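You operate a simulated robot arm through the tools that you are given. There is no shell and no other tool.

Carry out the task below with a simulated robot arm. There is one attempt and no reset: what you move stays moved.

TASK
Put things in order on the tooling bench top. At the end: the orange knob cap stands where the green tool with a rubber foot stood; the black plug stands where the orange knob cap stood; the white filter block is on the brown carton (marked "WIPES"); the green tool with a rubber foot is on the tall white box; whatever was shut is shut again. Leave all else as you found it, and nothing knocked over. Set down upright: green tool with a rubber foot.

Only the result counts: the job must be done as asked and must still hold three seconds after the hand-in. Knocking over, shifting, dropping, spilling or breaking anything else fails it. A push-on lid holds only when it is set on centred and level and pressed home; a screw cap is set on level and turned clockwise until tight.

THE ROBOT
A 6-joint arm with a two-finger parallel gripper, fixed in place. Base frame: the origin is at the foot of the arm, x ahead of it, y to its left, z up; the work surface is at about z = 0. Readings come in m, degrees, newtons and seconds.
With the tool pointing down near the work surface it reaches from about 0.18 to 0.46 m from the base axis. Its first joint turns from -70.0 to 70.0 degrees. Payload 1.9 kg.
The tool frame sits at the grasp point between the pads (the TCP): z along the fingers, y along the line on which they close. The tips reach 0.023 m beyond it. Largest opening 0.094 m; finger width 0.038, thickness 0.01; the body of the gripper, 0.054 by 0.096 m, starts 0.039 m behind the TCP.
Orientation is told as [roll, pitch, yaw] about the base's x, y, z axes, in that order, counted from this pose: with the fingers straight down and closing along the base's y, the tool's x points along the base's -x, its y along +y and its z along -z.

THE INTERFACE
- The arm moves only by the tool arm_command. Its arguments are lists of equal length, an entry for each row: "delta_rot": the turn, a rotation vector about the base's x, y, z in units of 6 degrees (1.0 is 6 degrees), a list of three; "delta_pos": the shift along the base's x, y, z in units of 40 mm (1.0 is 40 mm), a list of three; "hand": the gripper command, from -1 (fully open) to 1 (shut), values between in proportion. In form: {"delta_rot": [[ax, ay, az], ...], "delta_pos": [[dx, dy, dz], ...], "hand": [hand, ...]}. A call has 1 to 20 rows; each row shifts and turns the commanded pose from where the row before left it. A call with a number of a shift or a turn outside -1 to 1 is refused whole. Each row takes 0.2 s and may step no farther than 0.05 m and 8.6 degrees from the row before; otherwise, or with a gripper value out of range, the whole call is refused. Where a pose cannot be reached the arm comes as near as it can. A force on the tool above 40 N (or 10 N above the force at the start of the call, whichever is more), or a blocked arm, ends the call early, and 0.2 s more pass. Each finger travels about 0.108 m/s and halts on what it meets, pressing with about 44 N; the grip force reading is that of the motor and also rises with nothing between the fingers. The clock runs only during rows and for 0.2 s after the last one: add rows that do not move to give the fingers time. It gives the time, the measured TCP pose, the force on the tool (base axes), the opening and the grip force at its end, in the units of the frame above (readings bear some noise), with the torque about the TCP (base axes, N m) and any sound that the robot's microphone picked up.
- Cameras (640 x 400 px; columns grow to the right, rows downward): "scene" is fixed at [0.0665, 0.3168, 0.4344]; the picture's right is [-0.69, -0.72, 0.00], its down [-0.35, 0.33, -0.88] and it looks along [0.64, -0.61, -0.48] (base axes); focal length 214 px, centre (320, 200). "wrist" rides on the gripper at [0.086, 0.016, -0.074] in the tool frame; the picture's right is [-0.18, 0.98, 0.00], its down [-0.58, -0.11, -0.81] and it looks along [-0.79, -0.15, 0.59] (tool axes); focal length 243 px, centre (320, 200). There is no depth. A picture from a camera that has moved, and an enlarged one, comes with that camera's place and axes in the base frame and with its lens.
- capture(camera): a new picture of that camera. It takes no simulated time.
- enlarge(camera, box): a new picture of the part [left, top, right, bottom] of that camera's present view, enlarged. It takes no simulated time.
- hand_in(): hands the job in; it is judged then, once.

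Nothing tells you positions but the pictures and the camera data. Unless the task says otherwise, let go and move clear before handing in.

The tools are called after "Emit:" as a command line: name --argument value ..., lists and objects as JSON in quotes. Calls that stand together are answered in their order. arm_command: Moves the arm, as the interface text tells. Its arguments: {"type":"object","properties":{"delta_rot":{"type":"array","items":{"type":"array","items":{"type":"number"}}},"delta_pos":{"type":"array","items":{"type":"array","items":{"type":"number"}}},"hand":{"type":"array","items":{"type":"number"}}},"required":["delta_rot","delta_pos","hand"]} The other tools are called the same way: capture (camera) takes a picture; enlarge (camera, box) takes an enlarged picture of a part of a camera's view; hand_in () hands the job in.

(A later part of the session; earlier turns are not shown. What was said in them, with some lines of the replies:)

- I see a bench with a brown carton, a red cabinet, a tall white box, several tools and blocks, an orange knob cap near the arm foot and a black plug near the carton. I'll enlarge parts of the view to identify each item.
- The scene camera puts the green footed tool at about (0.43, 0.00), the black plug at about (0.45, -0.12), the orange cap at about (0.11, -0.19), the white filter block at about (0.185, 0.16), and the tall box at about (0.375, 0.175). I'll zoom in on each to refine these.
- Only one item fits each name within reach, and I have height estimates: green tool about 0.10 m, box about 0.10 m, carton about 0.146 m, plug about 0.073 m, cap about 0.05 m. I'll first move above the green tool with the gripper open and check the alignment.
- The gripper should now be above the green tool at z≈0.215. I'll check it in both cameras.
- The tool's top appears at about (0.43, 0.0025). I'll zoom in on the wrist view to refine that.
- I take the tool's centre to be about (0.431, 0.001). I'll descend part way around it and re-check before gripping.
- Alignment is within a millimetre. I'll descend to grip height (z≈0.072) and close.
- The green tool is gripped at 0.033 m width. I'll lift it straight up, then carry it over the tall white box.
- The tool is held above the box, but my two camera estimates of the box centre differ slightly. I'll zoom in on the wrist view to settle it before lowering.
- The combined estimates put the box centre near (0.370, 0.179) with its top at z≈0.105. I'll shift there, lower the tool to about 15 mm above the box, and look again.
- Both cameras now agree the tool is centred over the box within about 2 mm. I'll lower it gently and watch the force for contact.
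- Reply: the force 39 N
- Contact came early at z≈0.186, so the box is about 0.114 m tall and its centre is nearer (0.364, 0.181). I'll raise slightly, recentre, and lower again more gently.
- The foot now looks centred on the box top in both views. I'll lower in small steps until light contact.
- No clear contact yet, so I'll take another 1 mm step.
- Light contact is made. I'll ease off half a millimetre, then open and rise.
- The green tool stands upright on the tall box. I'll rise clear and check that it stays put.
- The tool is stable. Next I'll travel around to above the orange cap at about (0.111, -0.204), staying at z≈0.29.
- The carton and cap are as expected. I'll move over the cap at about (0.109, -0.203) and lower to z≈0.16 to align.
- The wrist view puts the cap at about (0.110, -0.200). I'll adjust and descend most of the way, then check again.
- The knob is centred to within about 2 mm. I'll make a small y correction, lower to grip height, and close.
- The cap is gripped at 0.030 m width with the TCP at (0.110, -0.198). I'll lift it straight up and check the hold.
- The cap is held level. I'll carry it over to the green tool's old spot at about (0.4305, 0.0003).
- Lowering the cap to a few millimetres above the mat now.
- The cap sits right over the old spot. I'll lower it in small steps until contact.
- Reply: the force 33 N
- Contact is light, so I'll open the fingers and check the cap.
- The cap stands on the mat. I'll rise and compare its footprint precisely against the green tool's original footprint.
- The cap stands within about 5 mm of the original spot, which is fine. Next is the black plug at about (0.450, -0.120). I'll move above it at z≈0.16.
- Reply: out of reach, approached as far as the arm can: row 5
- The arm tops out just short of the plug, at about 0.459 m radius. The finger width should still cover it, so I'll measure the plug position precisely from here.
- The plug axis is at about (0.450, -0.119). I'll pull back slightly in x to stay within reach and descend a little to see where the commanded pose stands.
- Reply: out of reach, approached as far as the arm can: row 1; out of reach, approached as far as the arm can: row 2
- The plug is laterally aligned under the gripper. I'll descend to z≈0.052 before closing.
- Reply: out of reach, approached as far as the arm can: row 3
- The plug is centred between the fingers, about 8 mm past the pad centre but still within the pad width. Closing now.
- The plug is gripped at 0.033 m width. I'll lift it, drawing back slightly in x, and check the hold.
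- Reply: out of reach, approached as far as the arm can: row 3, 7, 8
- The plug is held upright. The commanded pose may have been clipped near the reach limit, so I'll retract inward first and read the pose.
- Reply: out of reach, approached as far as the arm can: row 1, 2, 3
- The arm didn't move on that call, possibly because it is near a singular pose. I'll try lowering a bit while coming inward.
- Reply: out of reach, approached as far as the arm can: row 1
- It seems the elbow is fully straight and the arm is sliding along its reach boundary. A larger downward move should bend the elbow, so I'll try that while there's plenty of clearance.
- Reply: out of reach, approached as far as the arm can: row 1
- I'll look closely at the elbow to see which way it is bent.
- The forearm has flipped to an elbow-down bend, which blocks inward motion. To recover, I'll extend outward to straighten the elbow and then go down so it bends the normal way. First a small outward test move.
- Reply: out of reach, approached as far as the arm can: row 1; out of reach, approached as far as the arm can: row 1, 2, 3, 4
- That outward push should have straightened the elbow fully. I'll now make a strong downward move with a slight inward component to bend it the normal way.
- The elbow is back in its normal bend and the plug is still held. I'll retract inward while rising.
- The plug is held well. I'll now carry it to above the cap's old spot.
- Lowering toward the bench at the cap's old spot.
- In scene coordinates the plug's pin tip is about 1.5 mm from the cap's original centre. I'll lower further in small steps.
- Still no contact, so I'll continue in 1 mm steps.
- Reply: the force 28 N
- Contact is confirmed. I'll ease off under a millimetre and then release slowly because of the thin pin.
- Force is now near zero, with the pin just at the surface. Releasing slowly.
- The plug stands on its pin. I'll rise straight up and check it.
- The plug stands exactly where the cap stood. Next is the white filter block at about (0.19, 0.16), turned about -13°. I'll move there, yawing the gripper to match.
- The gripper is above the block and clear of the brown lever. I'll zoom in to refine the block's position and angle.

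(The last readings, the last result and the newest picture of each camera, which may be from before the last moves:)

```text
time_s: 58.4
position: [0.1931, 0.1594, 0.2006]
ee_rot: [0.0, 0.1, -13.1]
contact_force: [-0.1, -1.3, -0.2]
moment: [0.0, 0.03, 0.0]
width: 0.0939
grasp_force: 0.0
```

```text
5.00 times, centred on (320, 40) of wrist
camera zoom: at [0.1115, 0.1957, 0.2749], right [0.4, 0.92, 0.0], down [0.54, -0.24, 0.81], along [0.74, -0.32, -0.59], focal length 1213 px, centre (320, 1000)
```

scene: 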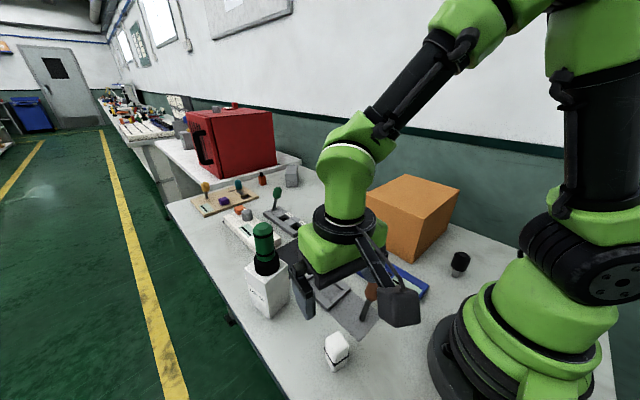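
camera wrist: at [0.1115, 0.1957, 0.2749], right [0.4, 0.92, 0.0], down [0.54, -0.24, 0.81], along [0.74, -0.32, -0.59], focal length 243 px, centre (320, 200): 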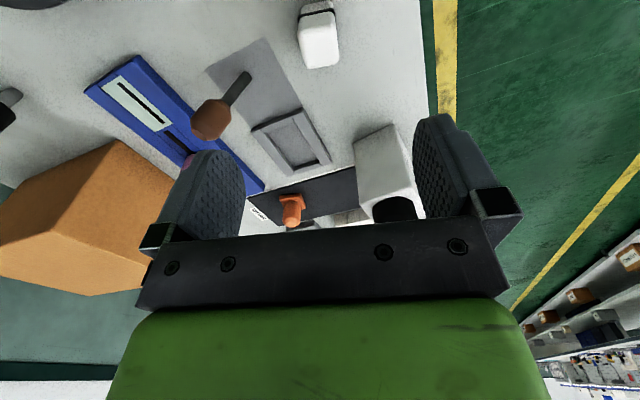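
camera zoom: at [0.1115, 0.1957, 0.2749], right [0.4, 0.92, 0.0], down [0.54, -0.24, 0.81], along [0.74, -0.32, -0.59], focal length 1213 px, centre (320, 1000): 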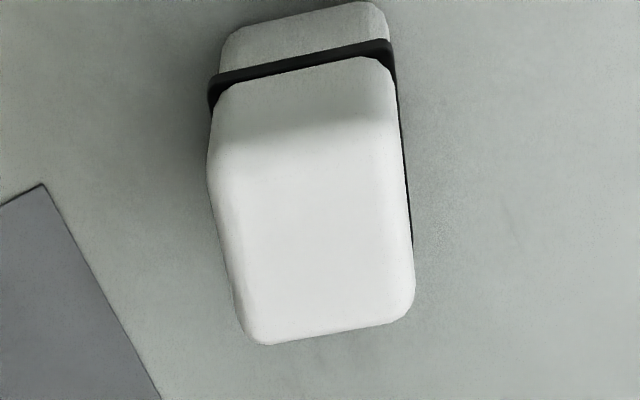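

Block centre is about (0.1895, 0.161) and the yaw is right. I'll correct the position and descend part way.

Emit:
arm_command --delta_rot '[[0, 0, 0], [0, 0, 0], [0, 0, 0], [0, 0, 0], [0, 0, 0]]' --delta_pos '[[-0.08, 0.035, -0.5], [0, 0, -0.8], [0, 0, -0.8], [0, 0, -0.4], [0, 0, 0]]' --hand '[-1, -1, -1, -1, -1]'

Emit:
capture --camera "wrist"

Emit:
enlarge --camera "scene" --box '[270, 250, 430, 390]'

```text
time_s: 59.6
position: [0.185, 0.1609, 0.0991]
ee_rot: [-0.1, 0.0, -13.0]
contact_force: [0.0, -0.1, 0.2]
moment: [0.04, 0.02, 0.0]
width: 0.0939
grasp_force: 0.0
```

```text
taken
camera wrist: at [0.1062, 0.1967, 0.1738], right [0.4, 0.92, 0.0], down [0.54, -0.24, 0.81], along [0.74, -0.32, -0.59], focal length 243 px, centre (320, 200)
```

wrist: 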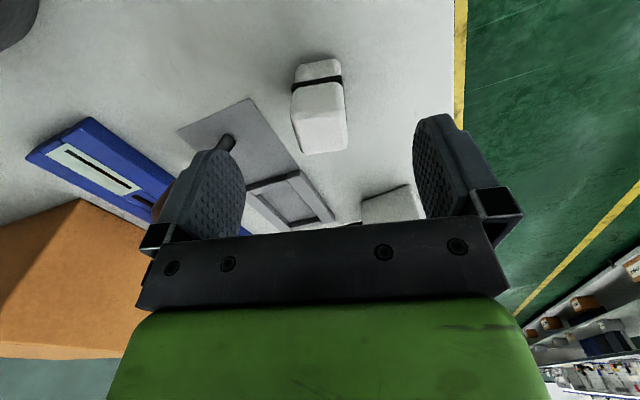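

```text
2.86 times, centred on (350, 320) of scene
camera zoom: at [0.0665, 0.3168, 0.4344], right [-0.69, -0.72, 0.0], down [-0.35, 0.33, -0.88], along [0.64, -0.61, -0.48], focal length 613 px, centre (234, -143)
```

zoom: 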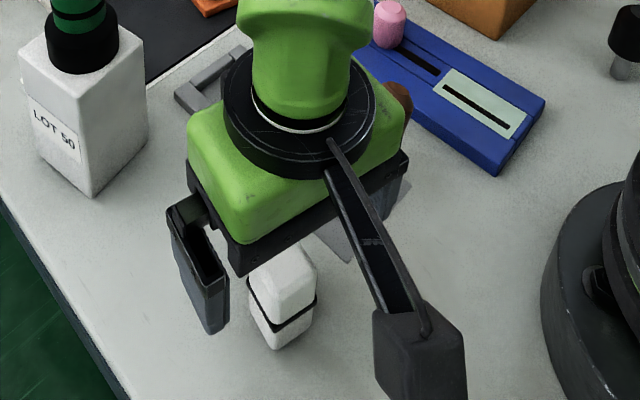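

Emit:
enlarge --camera "wrist" --box '[240, 40, 400, 170]'

```text
3.08 times, centred on (320, 105) of wrist
camera zoom: at [0.1062, 0.1967, 0.1738], right [0.4, 0.92, 0.0], down [0.54, -0.24, 0.81], along [0.74, -0.32, -0.59], focal length 746 px, centre (320, 492)
```

zoom: 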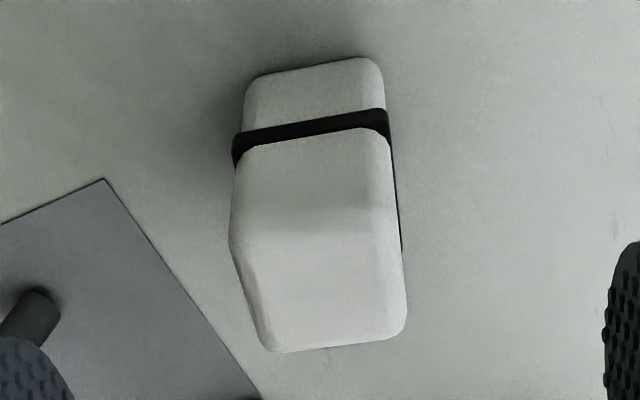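

Offset is small (about +3 mm in x, +1 mm in y). I'll correct it, descend so the tips sit just above the black band, and close.

Emit:
arm_command --delta_rot '[[0, 0, 0], [0, 0, 0], [0, 0, 0], [0, 0, 0], [0, 0, 0], [0, 0, 0], [0, 0, 0], [0, 0, 0]]' --delta_pos '[[0.075, 0.025, -0.4], [0, 0, -0.4], [0, 0, -0.3], [0, 0, 0], [0, 0, 0], [0, 0, 0], [0, 0, 0], [0, 0, 0]]' --hand '[-1, -1, -1, -1, 0, 0.5, 1, 1]'

Emit:
enlarge --camera "wrist" --box '[200, 60, 440, 240]'

Emit:
enlarge --camera "scene" --box '[270, 250, 430, 390]'

```text
time_s: 61.4
position: [0.1915, 0.1618, 0.0566]
ee_rot: [-0.1, 0.0, -13.1]
contact_force: [-0.5, -0.4, -0.1]
moment: [-0.02, 0.04, 0.0]
width: 0.0302
grasp_force: 43.9
```

```text
2.22 times, centred on (320, 150) of wrist
camera zoom: at [0.1101, 0.1976, 0.1306], right [0.4, 0.92, 0.0], down [0.54, -0.24, 0.81], along [0.74, -0.32, -0.59], focal length 539 px, centre (320, 311)
```

zoom: 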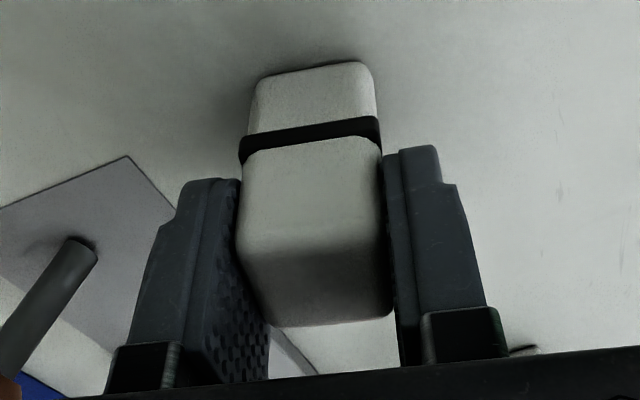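

```text
2.86 times, centred on (350, 320) of scene
camera zoom: at [0.0665, 0.3168, 0.4344], right [-0.69, -0.72, 0.0], down [-0.35, 0.33, -0.88], along [0.64, -0.61, -0.48], focal length 613 px, centre (234, -143)
```

zoom: 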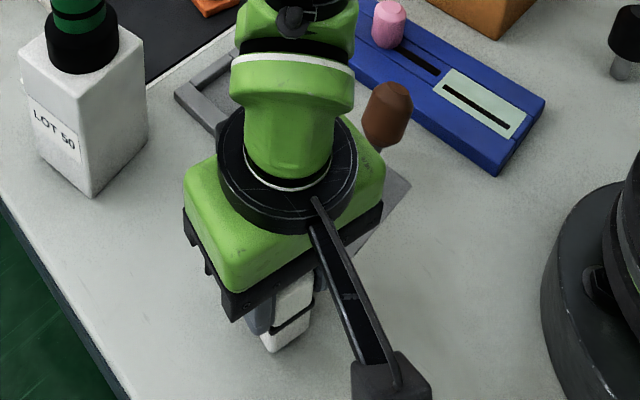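

The block is gripped at 0.030 m. I'll lift it straight up.

Emit:
arm_command --delta_rot '[[0, 0, 0], [0, 0, 0], [0, 0, 0], [0, 0, 0], [0, 0, 0], [0, 0, 0], [0, 0, 0], [0, 0, 0]]' --delta_pos '[[0, 0, 0.3], [0, 0, 0.7], [0, 0, 0.9], [0, 0, 0.9], [0, 0, 0.9], [0, 0, 0.9], [0, 0, 0.9], [0, 0, 0]]' --hand '[1, 1, 1, 1, 1, 1, 1, 1]'

Emit:
enlarge --camera "wrist" --box '[200, 60, 440, 240]'

```text
time_s: 63.2
position: [0.1904, 0.163, 0.2754]
ee_rot: [0.1, 0.0, -12.9]
contact_force: [0.6, 0.7, -1.0]
moment: [0.06, 0.0, -0.01]
width: 0.0302
grasp_force: 43.8
```

```text
2.22 times, centred on (320, 150) of wrist
camera zoom: at [0.1093, 0.1978, 0.351], right [0.4, 0.92, 0.0], down [0.54, -0.24, 0.81], along [0.74, -0.32, -0.59], focal length 539 px, centre (320, 311)
```

zoom: 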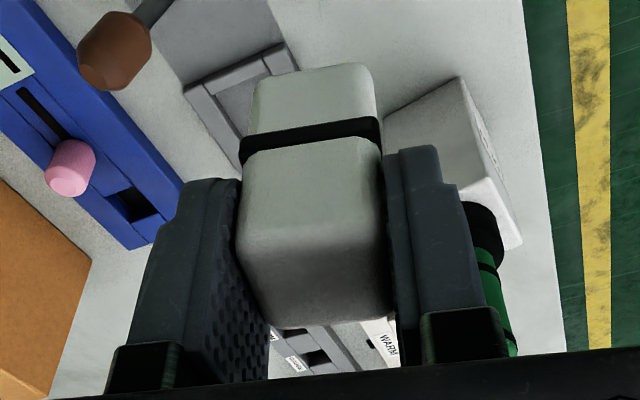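

The whole block lifted, held firmly. I'll carry it around to above the carton and unwind the yaw on the way.

Emit:
arm_command --delta_rot '[[0, 0, 0], [0, 0, 0], [0, 0, 0], [0, 0, 0], [0, 0, 0], [0, 0, 0], [0, 0, 0.5], [0, 0, 0.5], [0, 0, 0.5], [0, 0, 0.5], [0, 0, 0.17], [0, 0, 0], [0, 0, 0], [0, 0, 0], [0, 0, 0]]' --delta_pos '[[0.25, -0.45, 0.1], [0.44, -0.8, 0], [0.44, -0.8, 0], [0.44, -0.8, 0], [0.44, -0.8, 0], [0.23, -0.85, 0], [0, -0.85, 0], [0, -0.85, 0], [0, -0.85, 0], [0.05, -0.85, 0], [0.05, -0.85, 0], [0.05, -0.85, 0], [0, -0.85, 0], [0, -0.85, 0], [0, 0, 0]]' --hand '[1, 1, 1, 1, 1, 1, 1, 1, 1, 1, 1, 1, 1, 1, 1]'

Emit:
capture --camera "scene"

Emit:
capture --camera "wrist"

```text
time_s: 66.4
position: [0.2859, -0.2891, 0.2802]
ee_rot: [0.0, 0.1, 0.0]
contact_force: [0.4, -0.2, -0.1]
moment: [-0.01, 0.01, -0.03]
width: 0.03
grasp_force: 43.9
```

```text
taken
```

scene: 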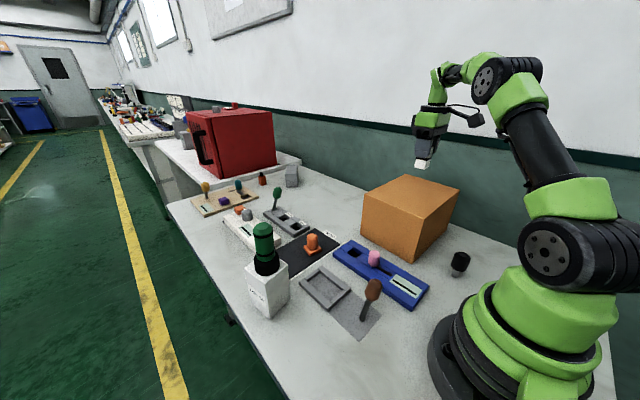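

```text
taken
camera wrist: at [0.1997, -0.274, 0.3534], right [0.18, 0.98, 0.0], down [0.58, -0.11, 0.81], along [0.79, -0.15, -0.59], focal length 243 px, centre (320, 200)
```

wrist: 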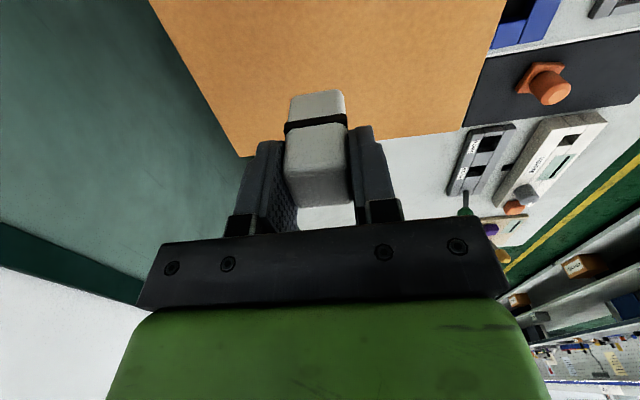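

The block is above the carton's middle. I'll lower it to just above the top, then go in small steps.

Emit:
arm_command --delta_rot '[[0, 0, 0], [0, 0, 0], [0, 0, 0], [0, 0, 0]]' --delta_pos '[[0, 0, -0.5], [0, 0, -0.5], [0, 0, -0.3], [0, 0, 0]]' --hand '[1, 1, 1, 1]'

Emit:
enlarge --camera "scene" --box '[350, 100, 490, 260]'

```text
time_s: 67.4
position: [0.2874, -0.2909, 0.2288]
ee_rot: [-0.1, -0.1, 0.0]
contact_force: [-0.8, 0.7, 0.3]
moment: [0.0, -0.03, 0.04]
width: 0.0302
grasp_force: 44.0
```

```text
2.50 times, centred on (420, 180) of scene
camera zoom: at [0.0665, 0.3168, 0.4344], right [-0.69, -0.72, 0.0], down [-0.35, 0.33, -0.88], along [0.64, -0.61, -0.48], focal length 536 px, centre (70, 250)
```

zoom: 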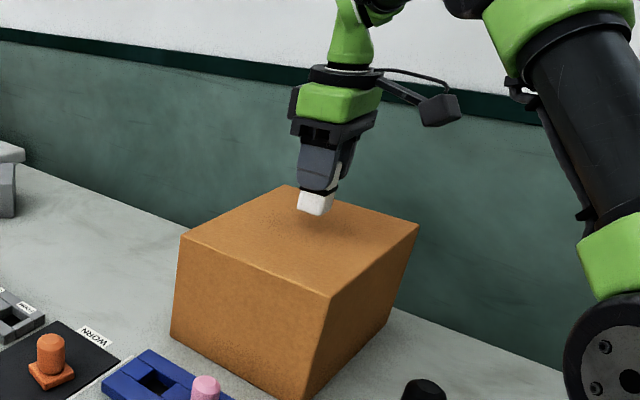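

Emit:
arm_command --delta_rot '[[0, 0, 0], [0, 0, 0], [0, 0, 0]]' --delta_pos '[[0, 0, -0.12], [0, 0, -0.08], [0, 0, 0]]' --hand '[1, 1, 1]'

```text
time_s: 68.2
position: [0.2857, -0.2903, 0.2199]
ee_rot: [-0.1, 0.1, 0.0]
contact_force: [0.8, -1.1, -1.3]
moment: [0.0, -0.02, 0.07]
width: 0.0301
grasp_force: 44.1
```

Emit:
arm_command --delta_rot '[[0, 0, 0], [0, 0, 0], [0, 0, 0]]' --delta_pos '[[0, 0, -0.05], [0, 0, -0.025], [0, 0, 0]]' --hand '[1, 1, 1]'

Emit:
enlarge --camera "scene" --box '[380, 130, 460, 220]'

```text
time_s: 69.0
position: [0.2864, -0.2913, 0.2173]
ee_rot: [0.0, 0.1, 0.0]
contact_force: [-0.8, -0.7, -0.2]
moment: [0.01, -0.01, 0.01]
width: 0.0304
grasp_force: 43.8
```

```text
4.44 times, centred on (420, 175) of scene
camera zoom: at [0.0665, 0.3168, 0.4344], right [-0.69, -0.72, 0.0], down [-0.35, 0.33, -0.88], along [0.64, -0.61, -0.48], focal length 953 px, centre (-124, 311)
```

zoom: 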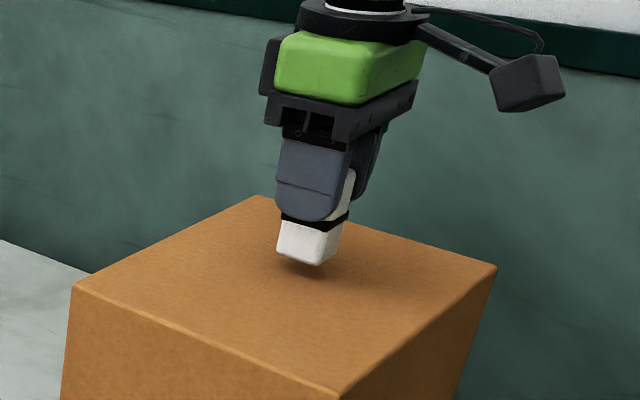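

Still slightly above the top, so I'll continue down in small steps.

Emit:
arm_command --delta_rot '[[0, 0, 0], [0, 0, 0], [0, 0, 0]]' --delta_pos '[[0, 0, -0.04], [0, 0, -0.025], [0, 0, 0]]' --hand '[1, 1, 1]'

```text
time_s: 69.8
position: [0.2871, -0.291, 0.2144]
ee_rot: [0.0, 0.1, 0.0]
contact_force: [0.8, 1.1, -0.3]
moment: [0.03, 0.02, -0.03]
width: 0.0302
grasp_force: 44.0
```

Emit:
arm_command --delta_rot '[[0, 0, 0], [0, 0, 0], [0, 0, 0]]' --delta_pos '[[0, 0, -0.025], [0, 0, -0.025], [0, 0, 0]]' --hand '[1, 1, 1]'

Emit:
enlarge --camera "scene" --box '[380, 130, 460, 220]'

```text
time_s: 70.6
position: [0.2849, -0.2903, 0.2127]
ee_rot: [0.0, 0.0, 0.0]
contact_force: [-0.5, -0.3, -0.1]
moment: [0.01, 0.0, 0.0]
width: 0.0301
grasp_force: 43.9
```

```text
4.44 times, centred on (420, 175) of scene
camera zoom: at [0.0665, 0.3168, 0.4344], right [-0.69, -0.72, 0.0], down [-0.35, 0.33, -0.88], along [0.64, -0.61, -0.48], focal length 953 px, centre (-124, 311)
```

zoom: 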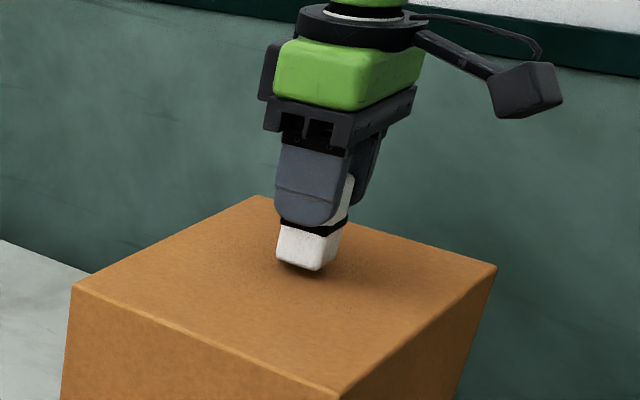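

Very close now. Continuing in 1 mm steps.

Emit:
arm_command --delta_rot '[[0, 0, 0], [0, 0, 0], [0, 0, 0]]' --delta_pos '[[0, 0, -0.025], [0, 0, -0.02], [0, 0, 0]]' --hand '[1, 1, 1]'

```text
time_s: 71.4
position: [0.2862, -0.2921, 0.2121]
ee_rot: [0.0, 0.0, 0.0]
contact_force: [0.0, 0.2, -0.5]
moment: [-0.01, -0.02, -0.01]
width: 0.03
grasp_force: 44.1
```

Emit:
arm_command --delta_rot '[[0, 0, 0], [0, 0, 0], [0, 0, 0]]' --delta_pos '[[0, 0, -0.025], [0, 0, -0.015], [0, 0, 0]]' --hand '[1, 1, 1]'

Emit:
enlarge --camera "scene" --box '[390, 150, 440, 210]'

```text
time_s: 72.2
position: [0.286, -0.2911, 0.2096]
ee_rot: [0.0, 0.0, 0.0]
contact_force: [0.0, -0.6, -0.2]
moment: [-0.01, 0.01, 0.04]
width: 0.0302
grasp_force: 44.1
```

```text
6.67 times, centred on (415, 180) of scene
camera zoom: at [0.0665, 0.3168, 0.4344], right [-0.69, -0.72, 0.0], down [-0.35, 0.33, -0.88], along [0.64, -0.61, -0.48], focal length 1430 px, centre (-313, 333)
```

zoom: 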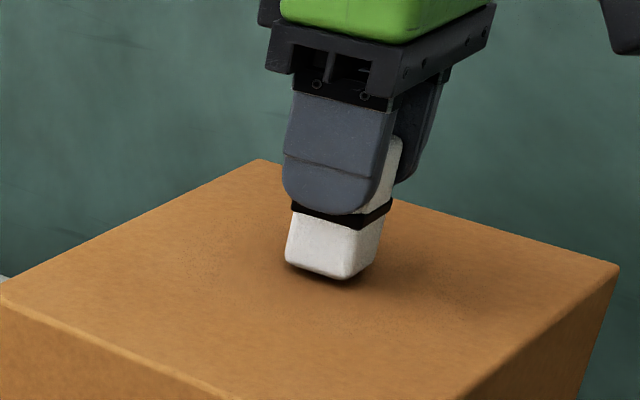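

Emit:
arm_command --delta_rot '[[0, 0, 0], [0, 0, 0]]' --delta_pos '[[0, 0, -0.03], [0, 0, 0]]' --hand '[1, 1]'

```text
time_s: 72.8
position: [0.2867, -0.2912, 0.2081]
ee_rot: [0.0, 0.1, 0.0]
contact_force: [-0.4, 0.7, -0.7]
moment: [0.02, 0.01, 0.01]
width: 0.0302
grasp_force: 43.9
```

Emit:
arm_command --delta_rot '[[0, 0, 0], [0, 0, 0]]' --delta_pos '[[0, 0, -0.03], [0, 0, 0]]' --hand '[1, 1]'

```text
time_s: 73.4
position: [0.2869, -0.2915, 0.2075]
ee_rot: [-0.1, 0.1, -0.1]
contact_force: [0.4, 1.0, -0.7]
moment: [0.0, -0.02, -0.02]
width: 0.0299
grasp_force: 43.8
```

Emit:
arm_command --delta_rot '[[0, 0, 0], [0, 0, 0]]' --delta_pos '[[0, 0, -0.03], [0, 0, 0]]' --hand '[1, 1]'

Emit:
enlarge --camera "scene" --box '[390, 150, 440, 210]'

```text
time_s: 74.0
position: [0.2872, -0.2894, 0.2066]
ee_rot: [0.0, 0.0, 0.0]
contact_force: [0.4, -0.1, -0.8]
moment: [0.01, -0.02, 0.03]
width: 0.0302
grasp_force: 44.1
```

```text
6.67 times, centred on (415, 180) of scene
camera zoom: at [0.0665, 0.3168, 0.4344], right [-0.69, -0.72, 0.0], down [-0.35, 0.33, -0.88], along [0.64, -0.61, -0.48], focal length 1430 px, centre (-313, 333)
```

zoom: 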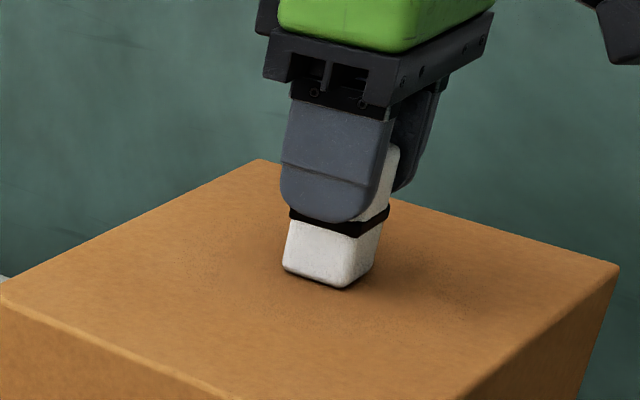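

Emit:
arm_command --delta_rot '[[0, 0, 0], [0, 0, 0]]' --delta_pos '[[0, 0, -0.025], [0, 0, 0]]' --hand '[1, 1]'

```text
time_s: 74.6
position: [0.2857, -0.2897, 0.206]
ee_rot: [0.1, -0.2, -0.2]
contact_force: [-0.9, 3.4, 17.4]
moment: [0.23, 0.04, 0.02]
width: 0.0298
grasp_force: 43.9
```

Contact is made at a light 17 N. I'll ease off slightly, release slowly, and check.

Emit:
arm_command --delta_rot '[[0, 0, 0], [0, 0, 0], [0, 0, 0], [0, 0, 0], [0, 0, 0], [0, 0, 0], [0, 0, 0]]' --delta_pos '[[0, 0, 0.012], [0, 0, 0], [0, 0, 0], [0, 0, 0], [0, 0, 0], [0, 0, 0], [0, 0, 0]]' --hand '[1, 1, 0.34, 0.28, 0.1, -0.5, -1]'

Emit:
enlarge --camera "scene" --box '[380, 130, 460, 220]'

Emit:
enlarge --camera "wrist" --box '[160, 40, 480, 240]'

```text
time_s: 76.2
position: [0.2857, -0.2898, 0.2058]
ee_rot: [0.0, 0.0, 0.0]
contact_force: [-0.9, 0.0, -0.4]
moment: [0.03, -0.01, 0.03]
width: 0.0939
grasp_force: 0.0
```

```text
4.44 times, centred on (420, 175) of scene
camera zoom: at [0.0665, 0.3168, 0.4344], right [-0.69, -0.72, 0.0], down [-0.35, 0.33, -0.88], along [0.64, -0.61, -0.48], focal length 953 px, centre (-124, 311)
```

zoom: 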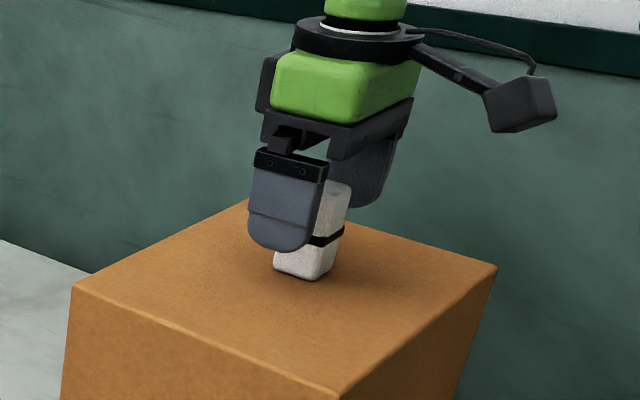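

```text
2.00 times, centred on (320, 140) of wrist
camera zoom: at [0.1997, -0.2738, 0.2801], right [0.18, 0.98, 0.0], down [0.58, -0.11, 0.81], along [0.79, -0.15, -0.59], focal length 485 px, centre (320, 320)
```

zoom: 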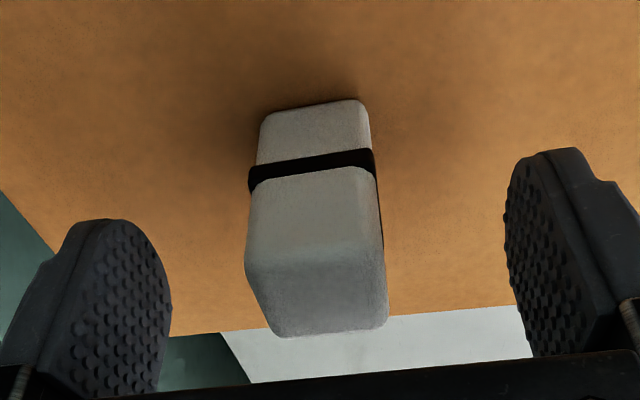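

The filter block stands on the carton. I'll rise, move clear toward the starting pose, and do a final check.

Emit:
arm_command --delta_rot '[[0, 0, 0], [0, 0, 0], [0, 0, 0], [0, 0, 0], [0, 0, 0], [0, 0, 0], [0, 0, 0], [0, 0, 0], [0, 0, 0], [0, 0, 0], [0, 0, 0]]' --delta_pos '[[0, 0, 0.3], [0, 0, 0.7], [0, 0, 0.9], [0, 0, 0.9], [-0.15, 0.8, 0.2], [-0.15, 0.9, 0], [-0.15, 0.9, 0], [-0.15, 0.9, 0], [-0.15, 0.9, 0], [-0.15, 0.8, 0], [0, 0, 0]]' --hand '[-1, -1, -1, -1, -1, -1, -1, -1, -1, -1, -1]'

Emit:
capture --camera "scene"

Emit:
capture --camera "wrist"

Emit:
enlarge --camera "scene" --box '[340, 130, 480, 290]'

Emit:
enlarge --camera "scene" --box '[220, 190, 360, 330]'

```text
time_s: 78.6
position: [0.2491, -0.082, 0.3274]
ee_rot: [0.0, 0.0, -0.1]
contact_force: [-0.5, -1.0, 0.0]
moment: [-0.01, 0.0, 0.01]
width: 0.0941
grasp_force: 0.0
```

```text
taken
```

scene: 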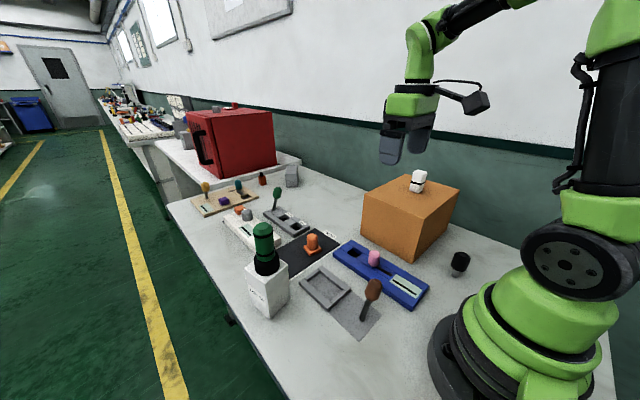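

```text
taken
camera wrist: at [0.1628, -0.0647, 0.4009], right [0.19, 0.98, 0.0], down [0.58, -0.11, 0.81], along [0.79, -0.15, -0.59], focal length 243 px, centre (320, 200)
```

wrist: 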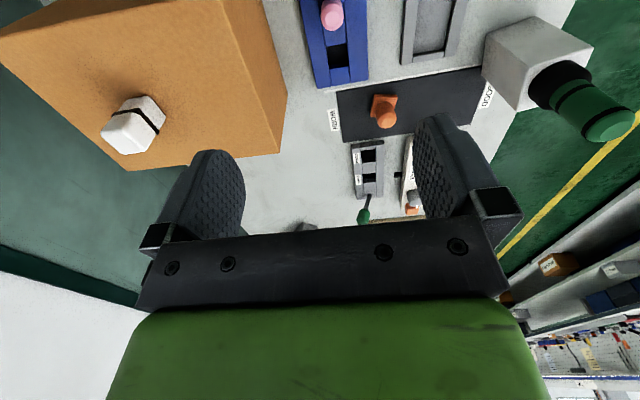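

```text
2.50 times, centred on (410, 210) of scene
camera zoom: at [0.0665, 0.3168, 0.4344], right [-0.69, -0.72, 0.0], down [-0.35, 0.33, -0.88], along [0.64, -0.61, -0.48], focal length 536 px, centre (95, 175)
```

zoom: 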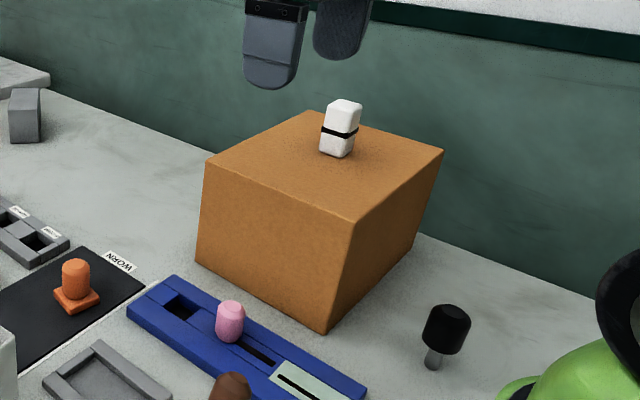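

```text
2.86 times, centred on (290, 260) of scene
camera zoom: at [0.0665, 0.3168, 0.4344], right [-0.69, -0.72, 0.0], down [-0.35, 0.33, -0.88], along [0.64, -0.61, -0.48], focal length 613 px, centre (406, 29)
```

zoom: 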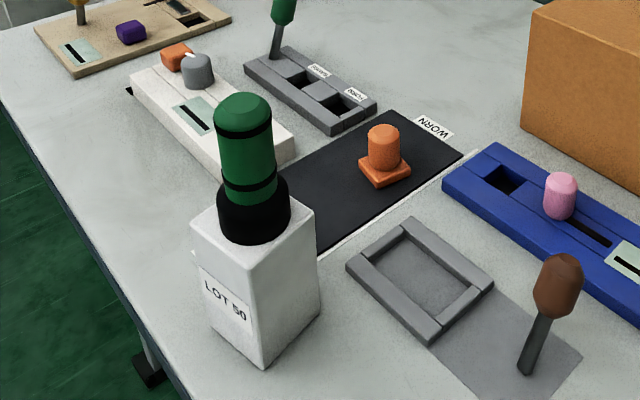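

Everything checks out in the final pictures:
- **Green tool:** upright on the tall white box.
- **Orange cap:** on the mat where the green tool stood, within about 5 mm.
- **Black plug:** where the cap stood.
- **Filter block:** on the brown carton. I never saw the "WIPES" mark, but it is the only brown carton on the bench within reach.

Nothing was opened, everything else looks unmoved, and the gripper is clear, so I'm handing in.

Emit:
hand_in

```text
The job is handed in.
```

I handed the job in with all four items placed and nothing knocked over. I don't have the verdict.

- **Green tool with a rubber foot:** it stands upright, centred on top of the tall white box.
- **Orange knob cap:** it stands on the dark mat where the green tool stood, about 5 mm off the original centre by my measurement.
- **Black plug:** it stands on its pin where the orange cap stood, within a millimetre or two.
- **White filter block:** it stands near the middle of the brown carton's top. I never saw the "WIPES" mark, but it is the only brown carton on the bench within reach.

Nothing needed opening. In the final pictures the carton and the tall box had not shifted, and the gripper was open and clear of everything.

While carrying the plug, the arm locked up at full reach. I worked it free without losing the grip or touching anything.
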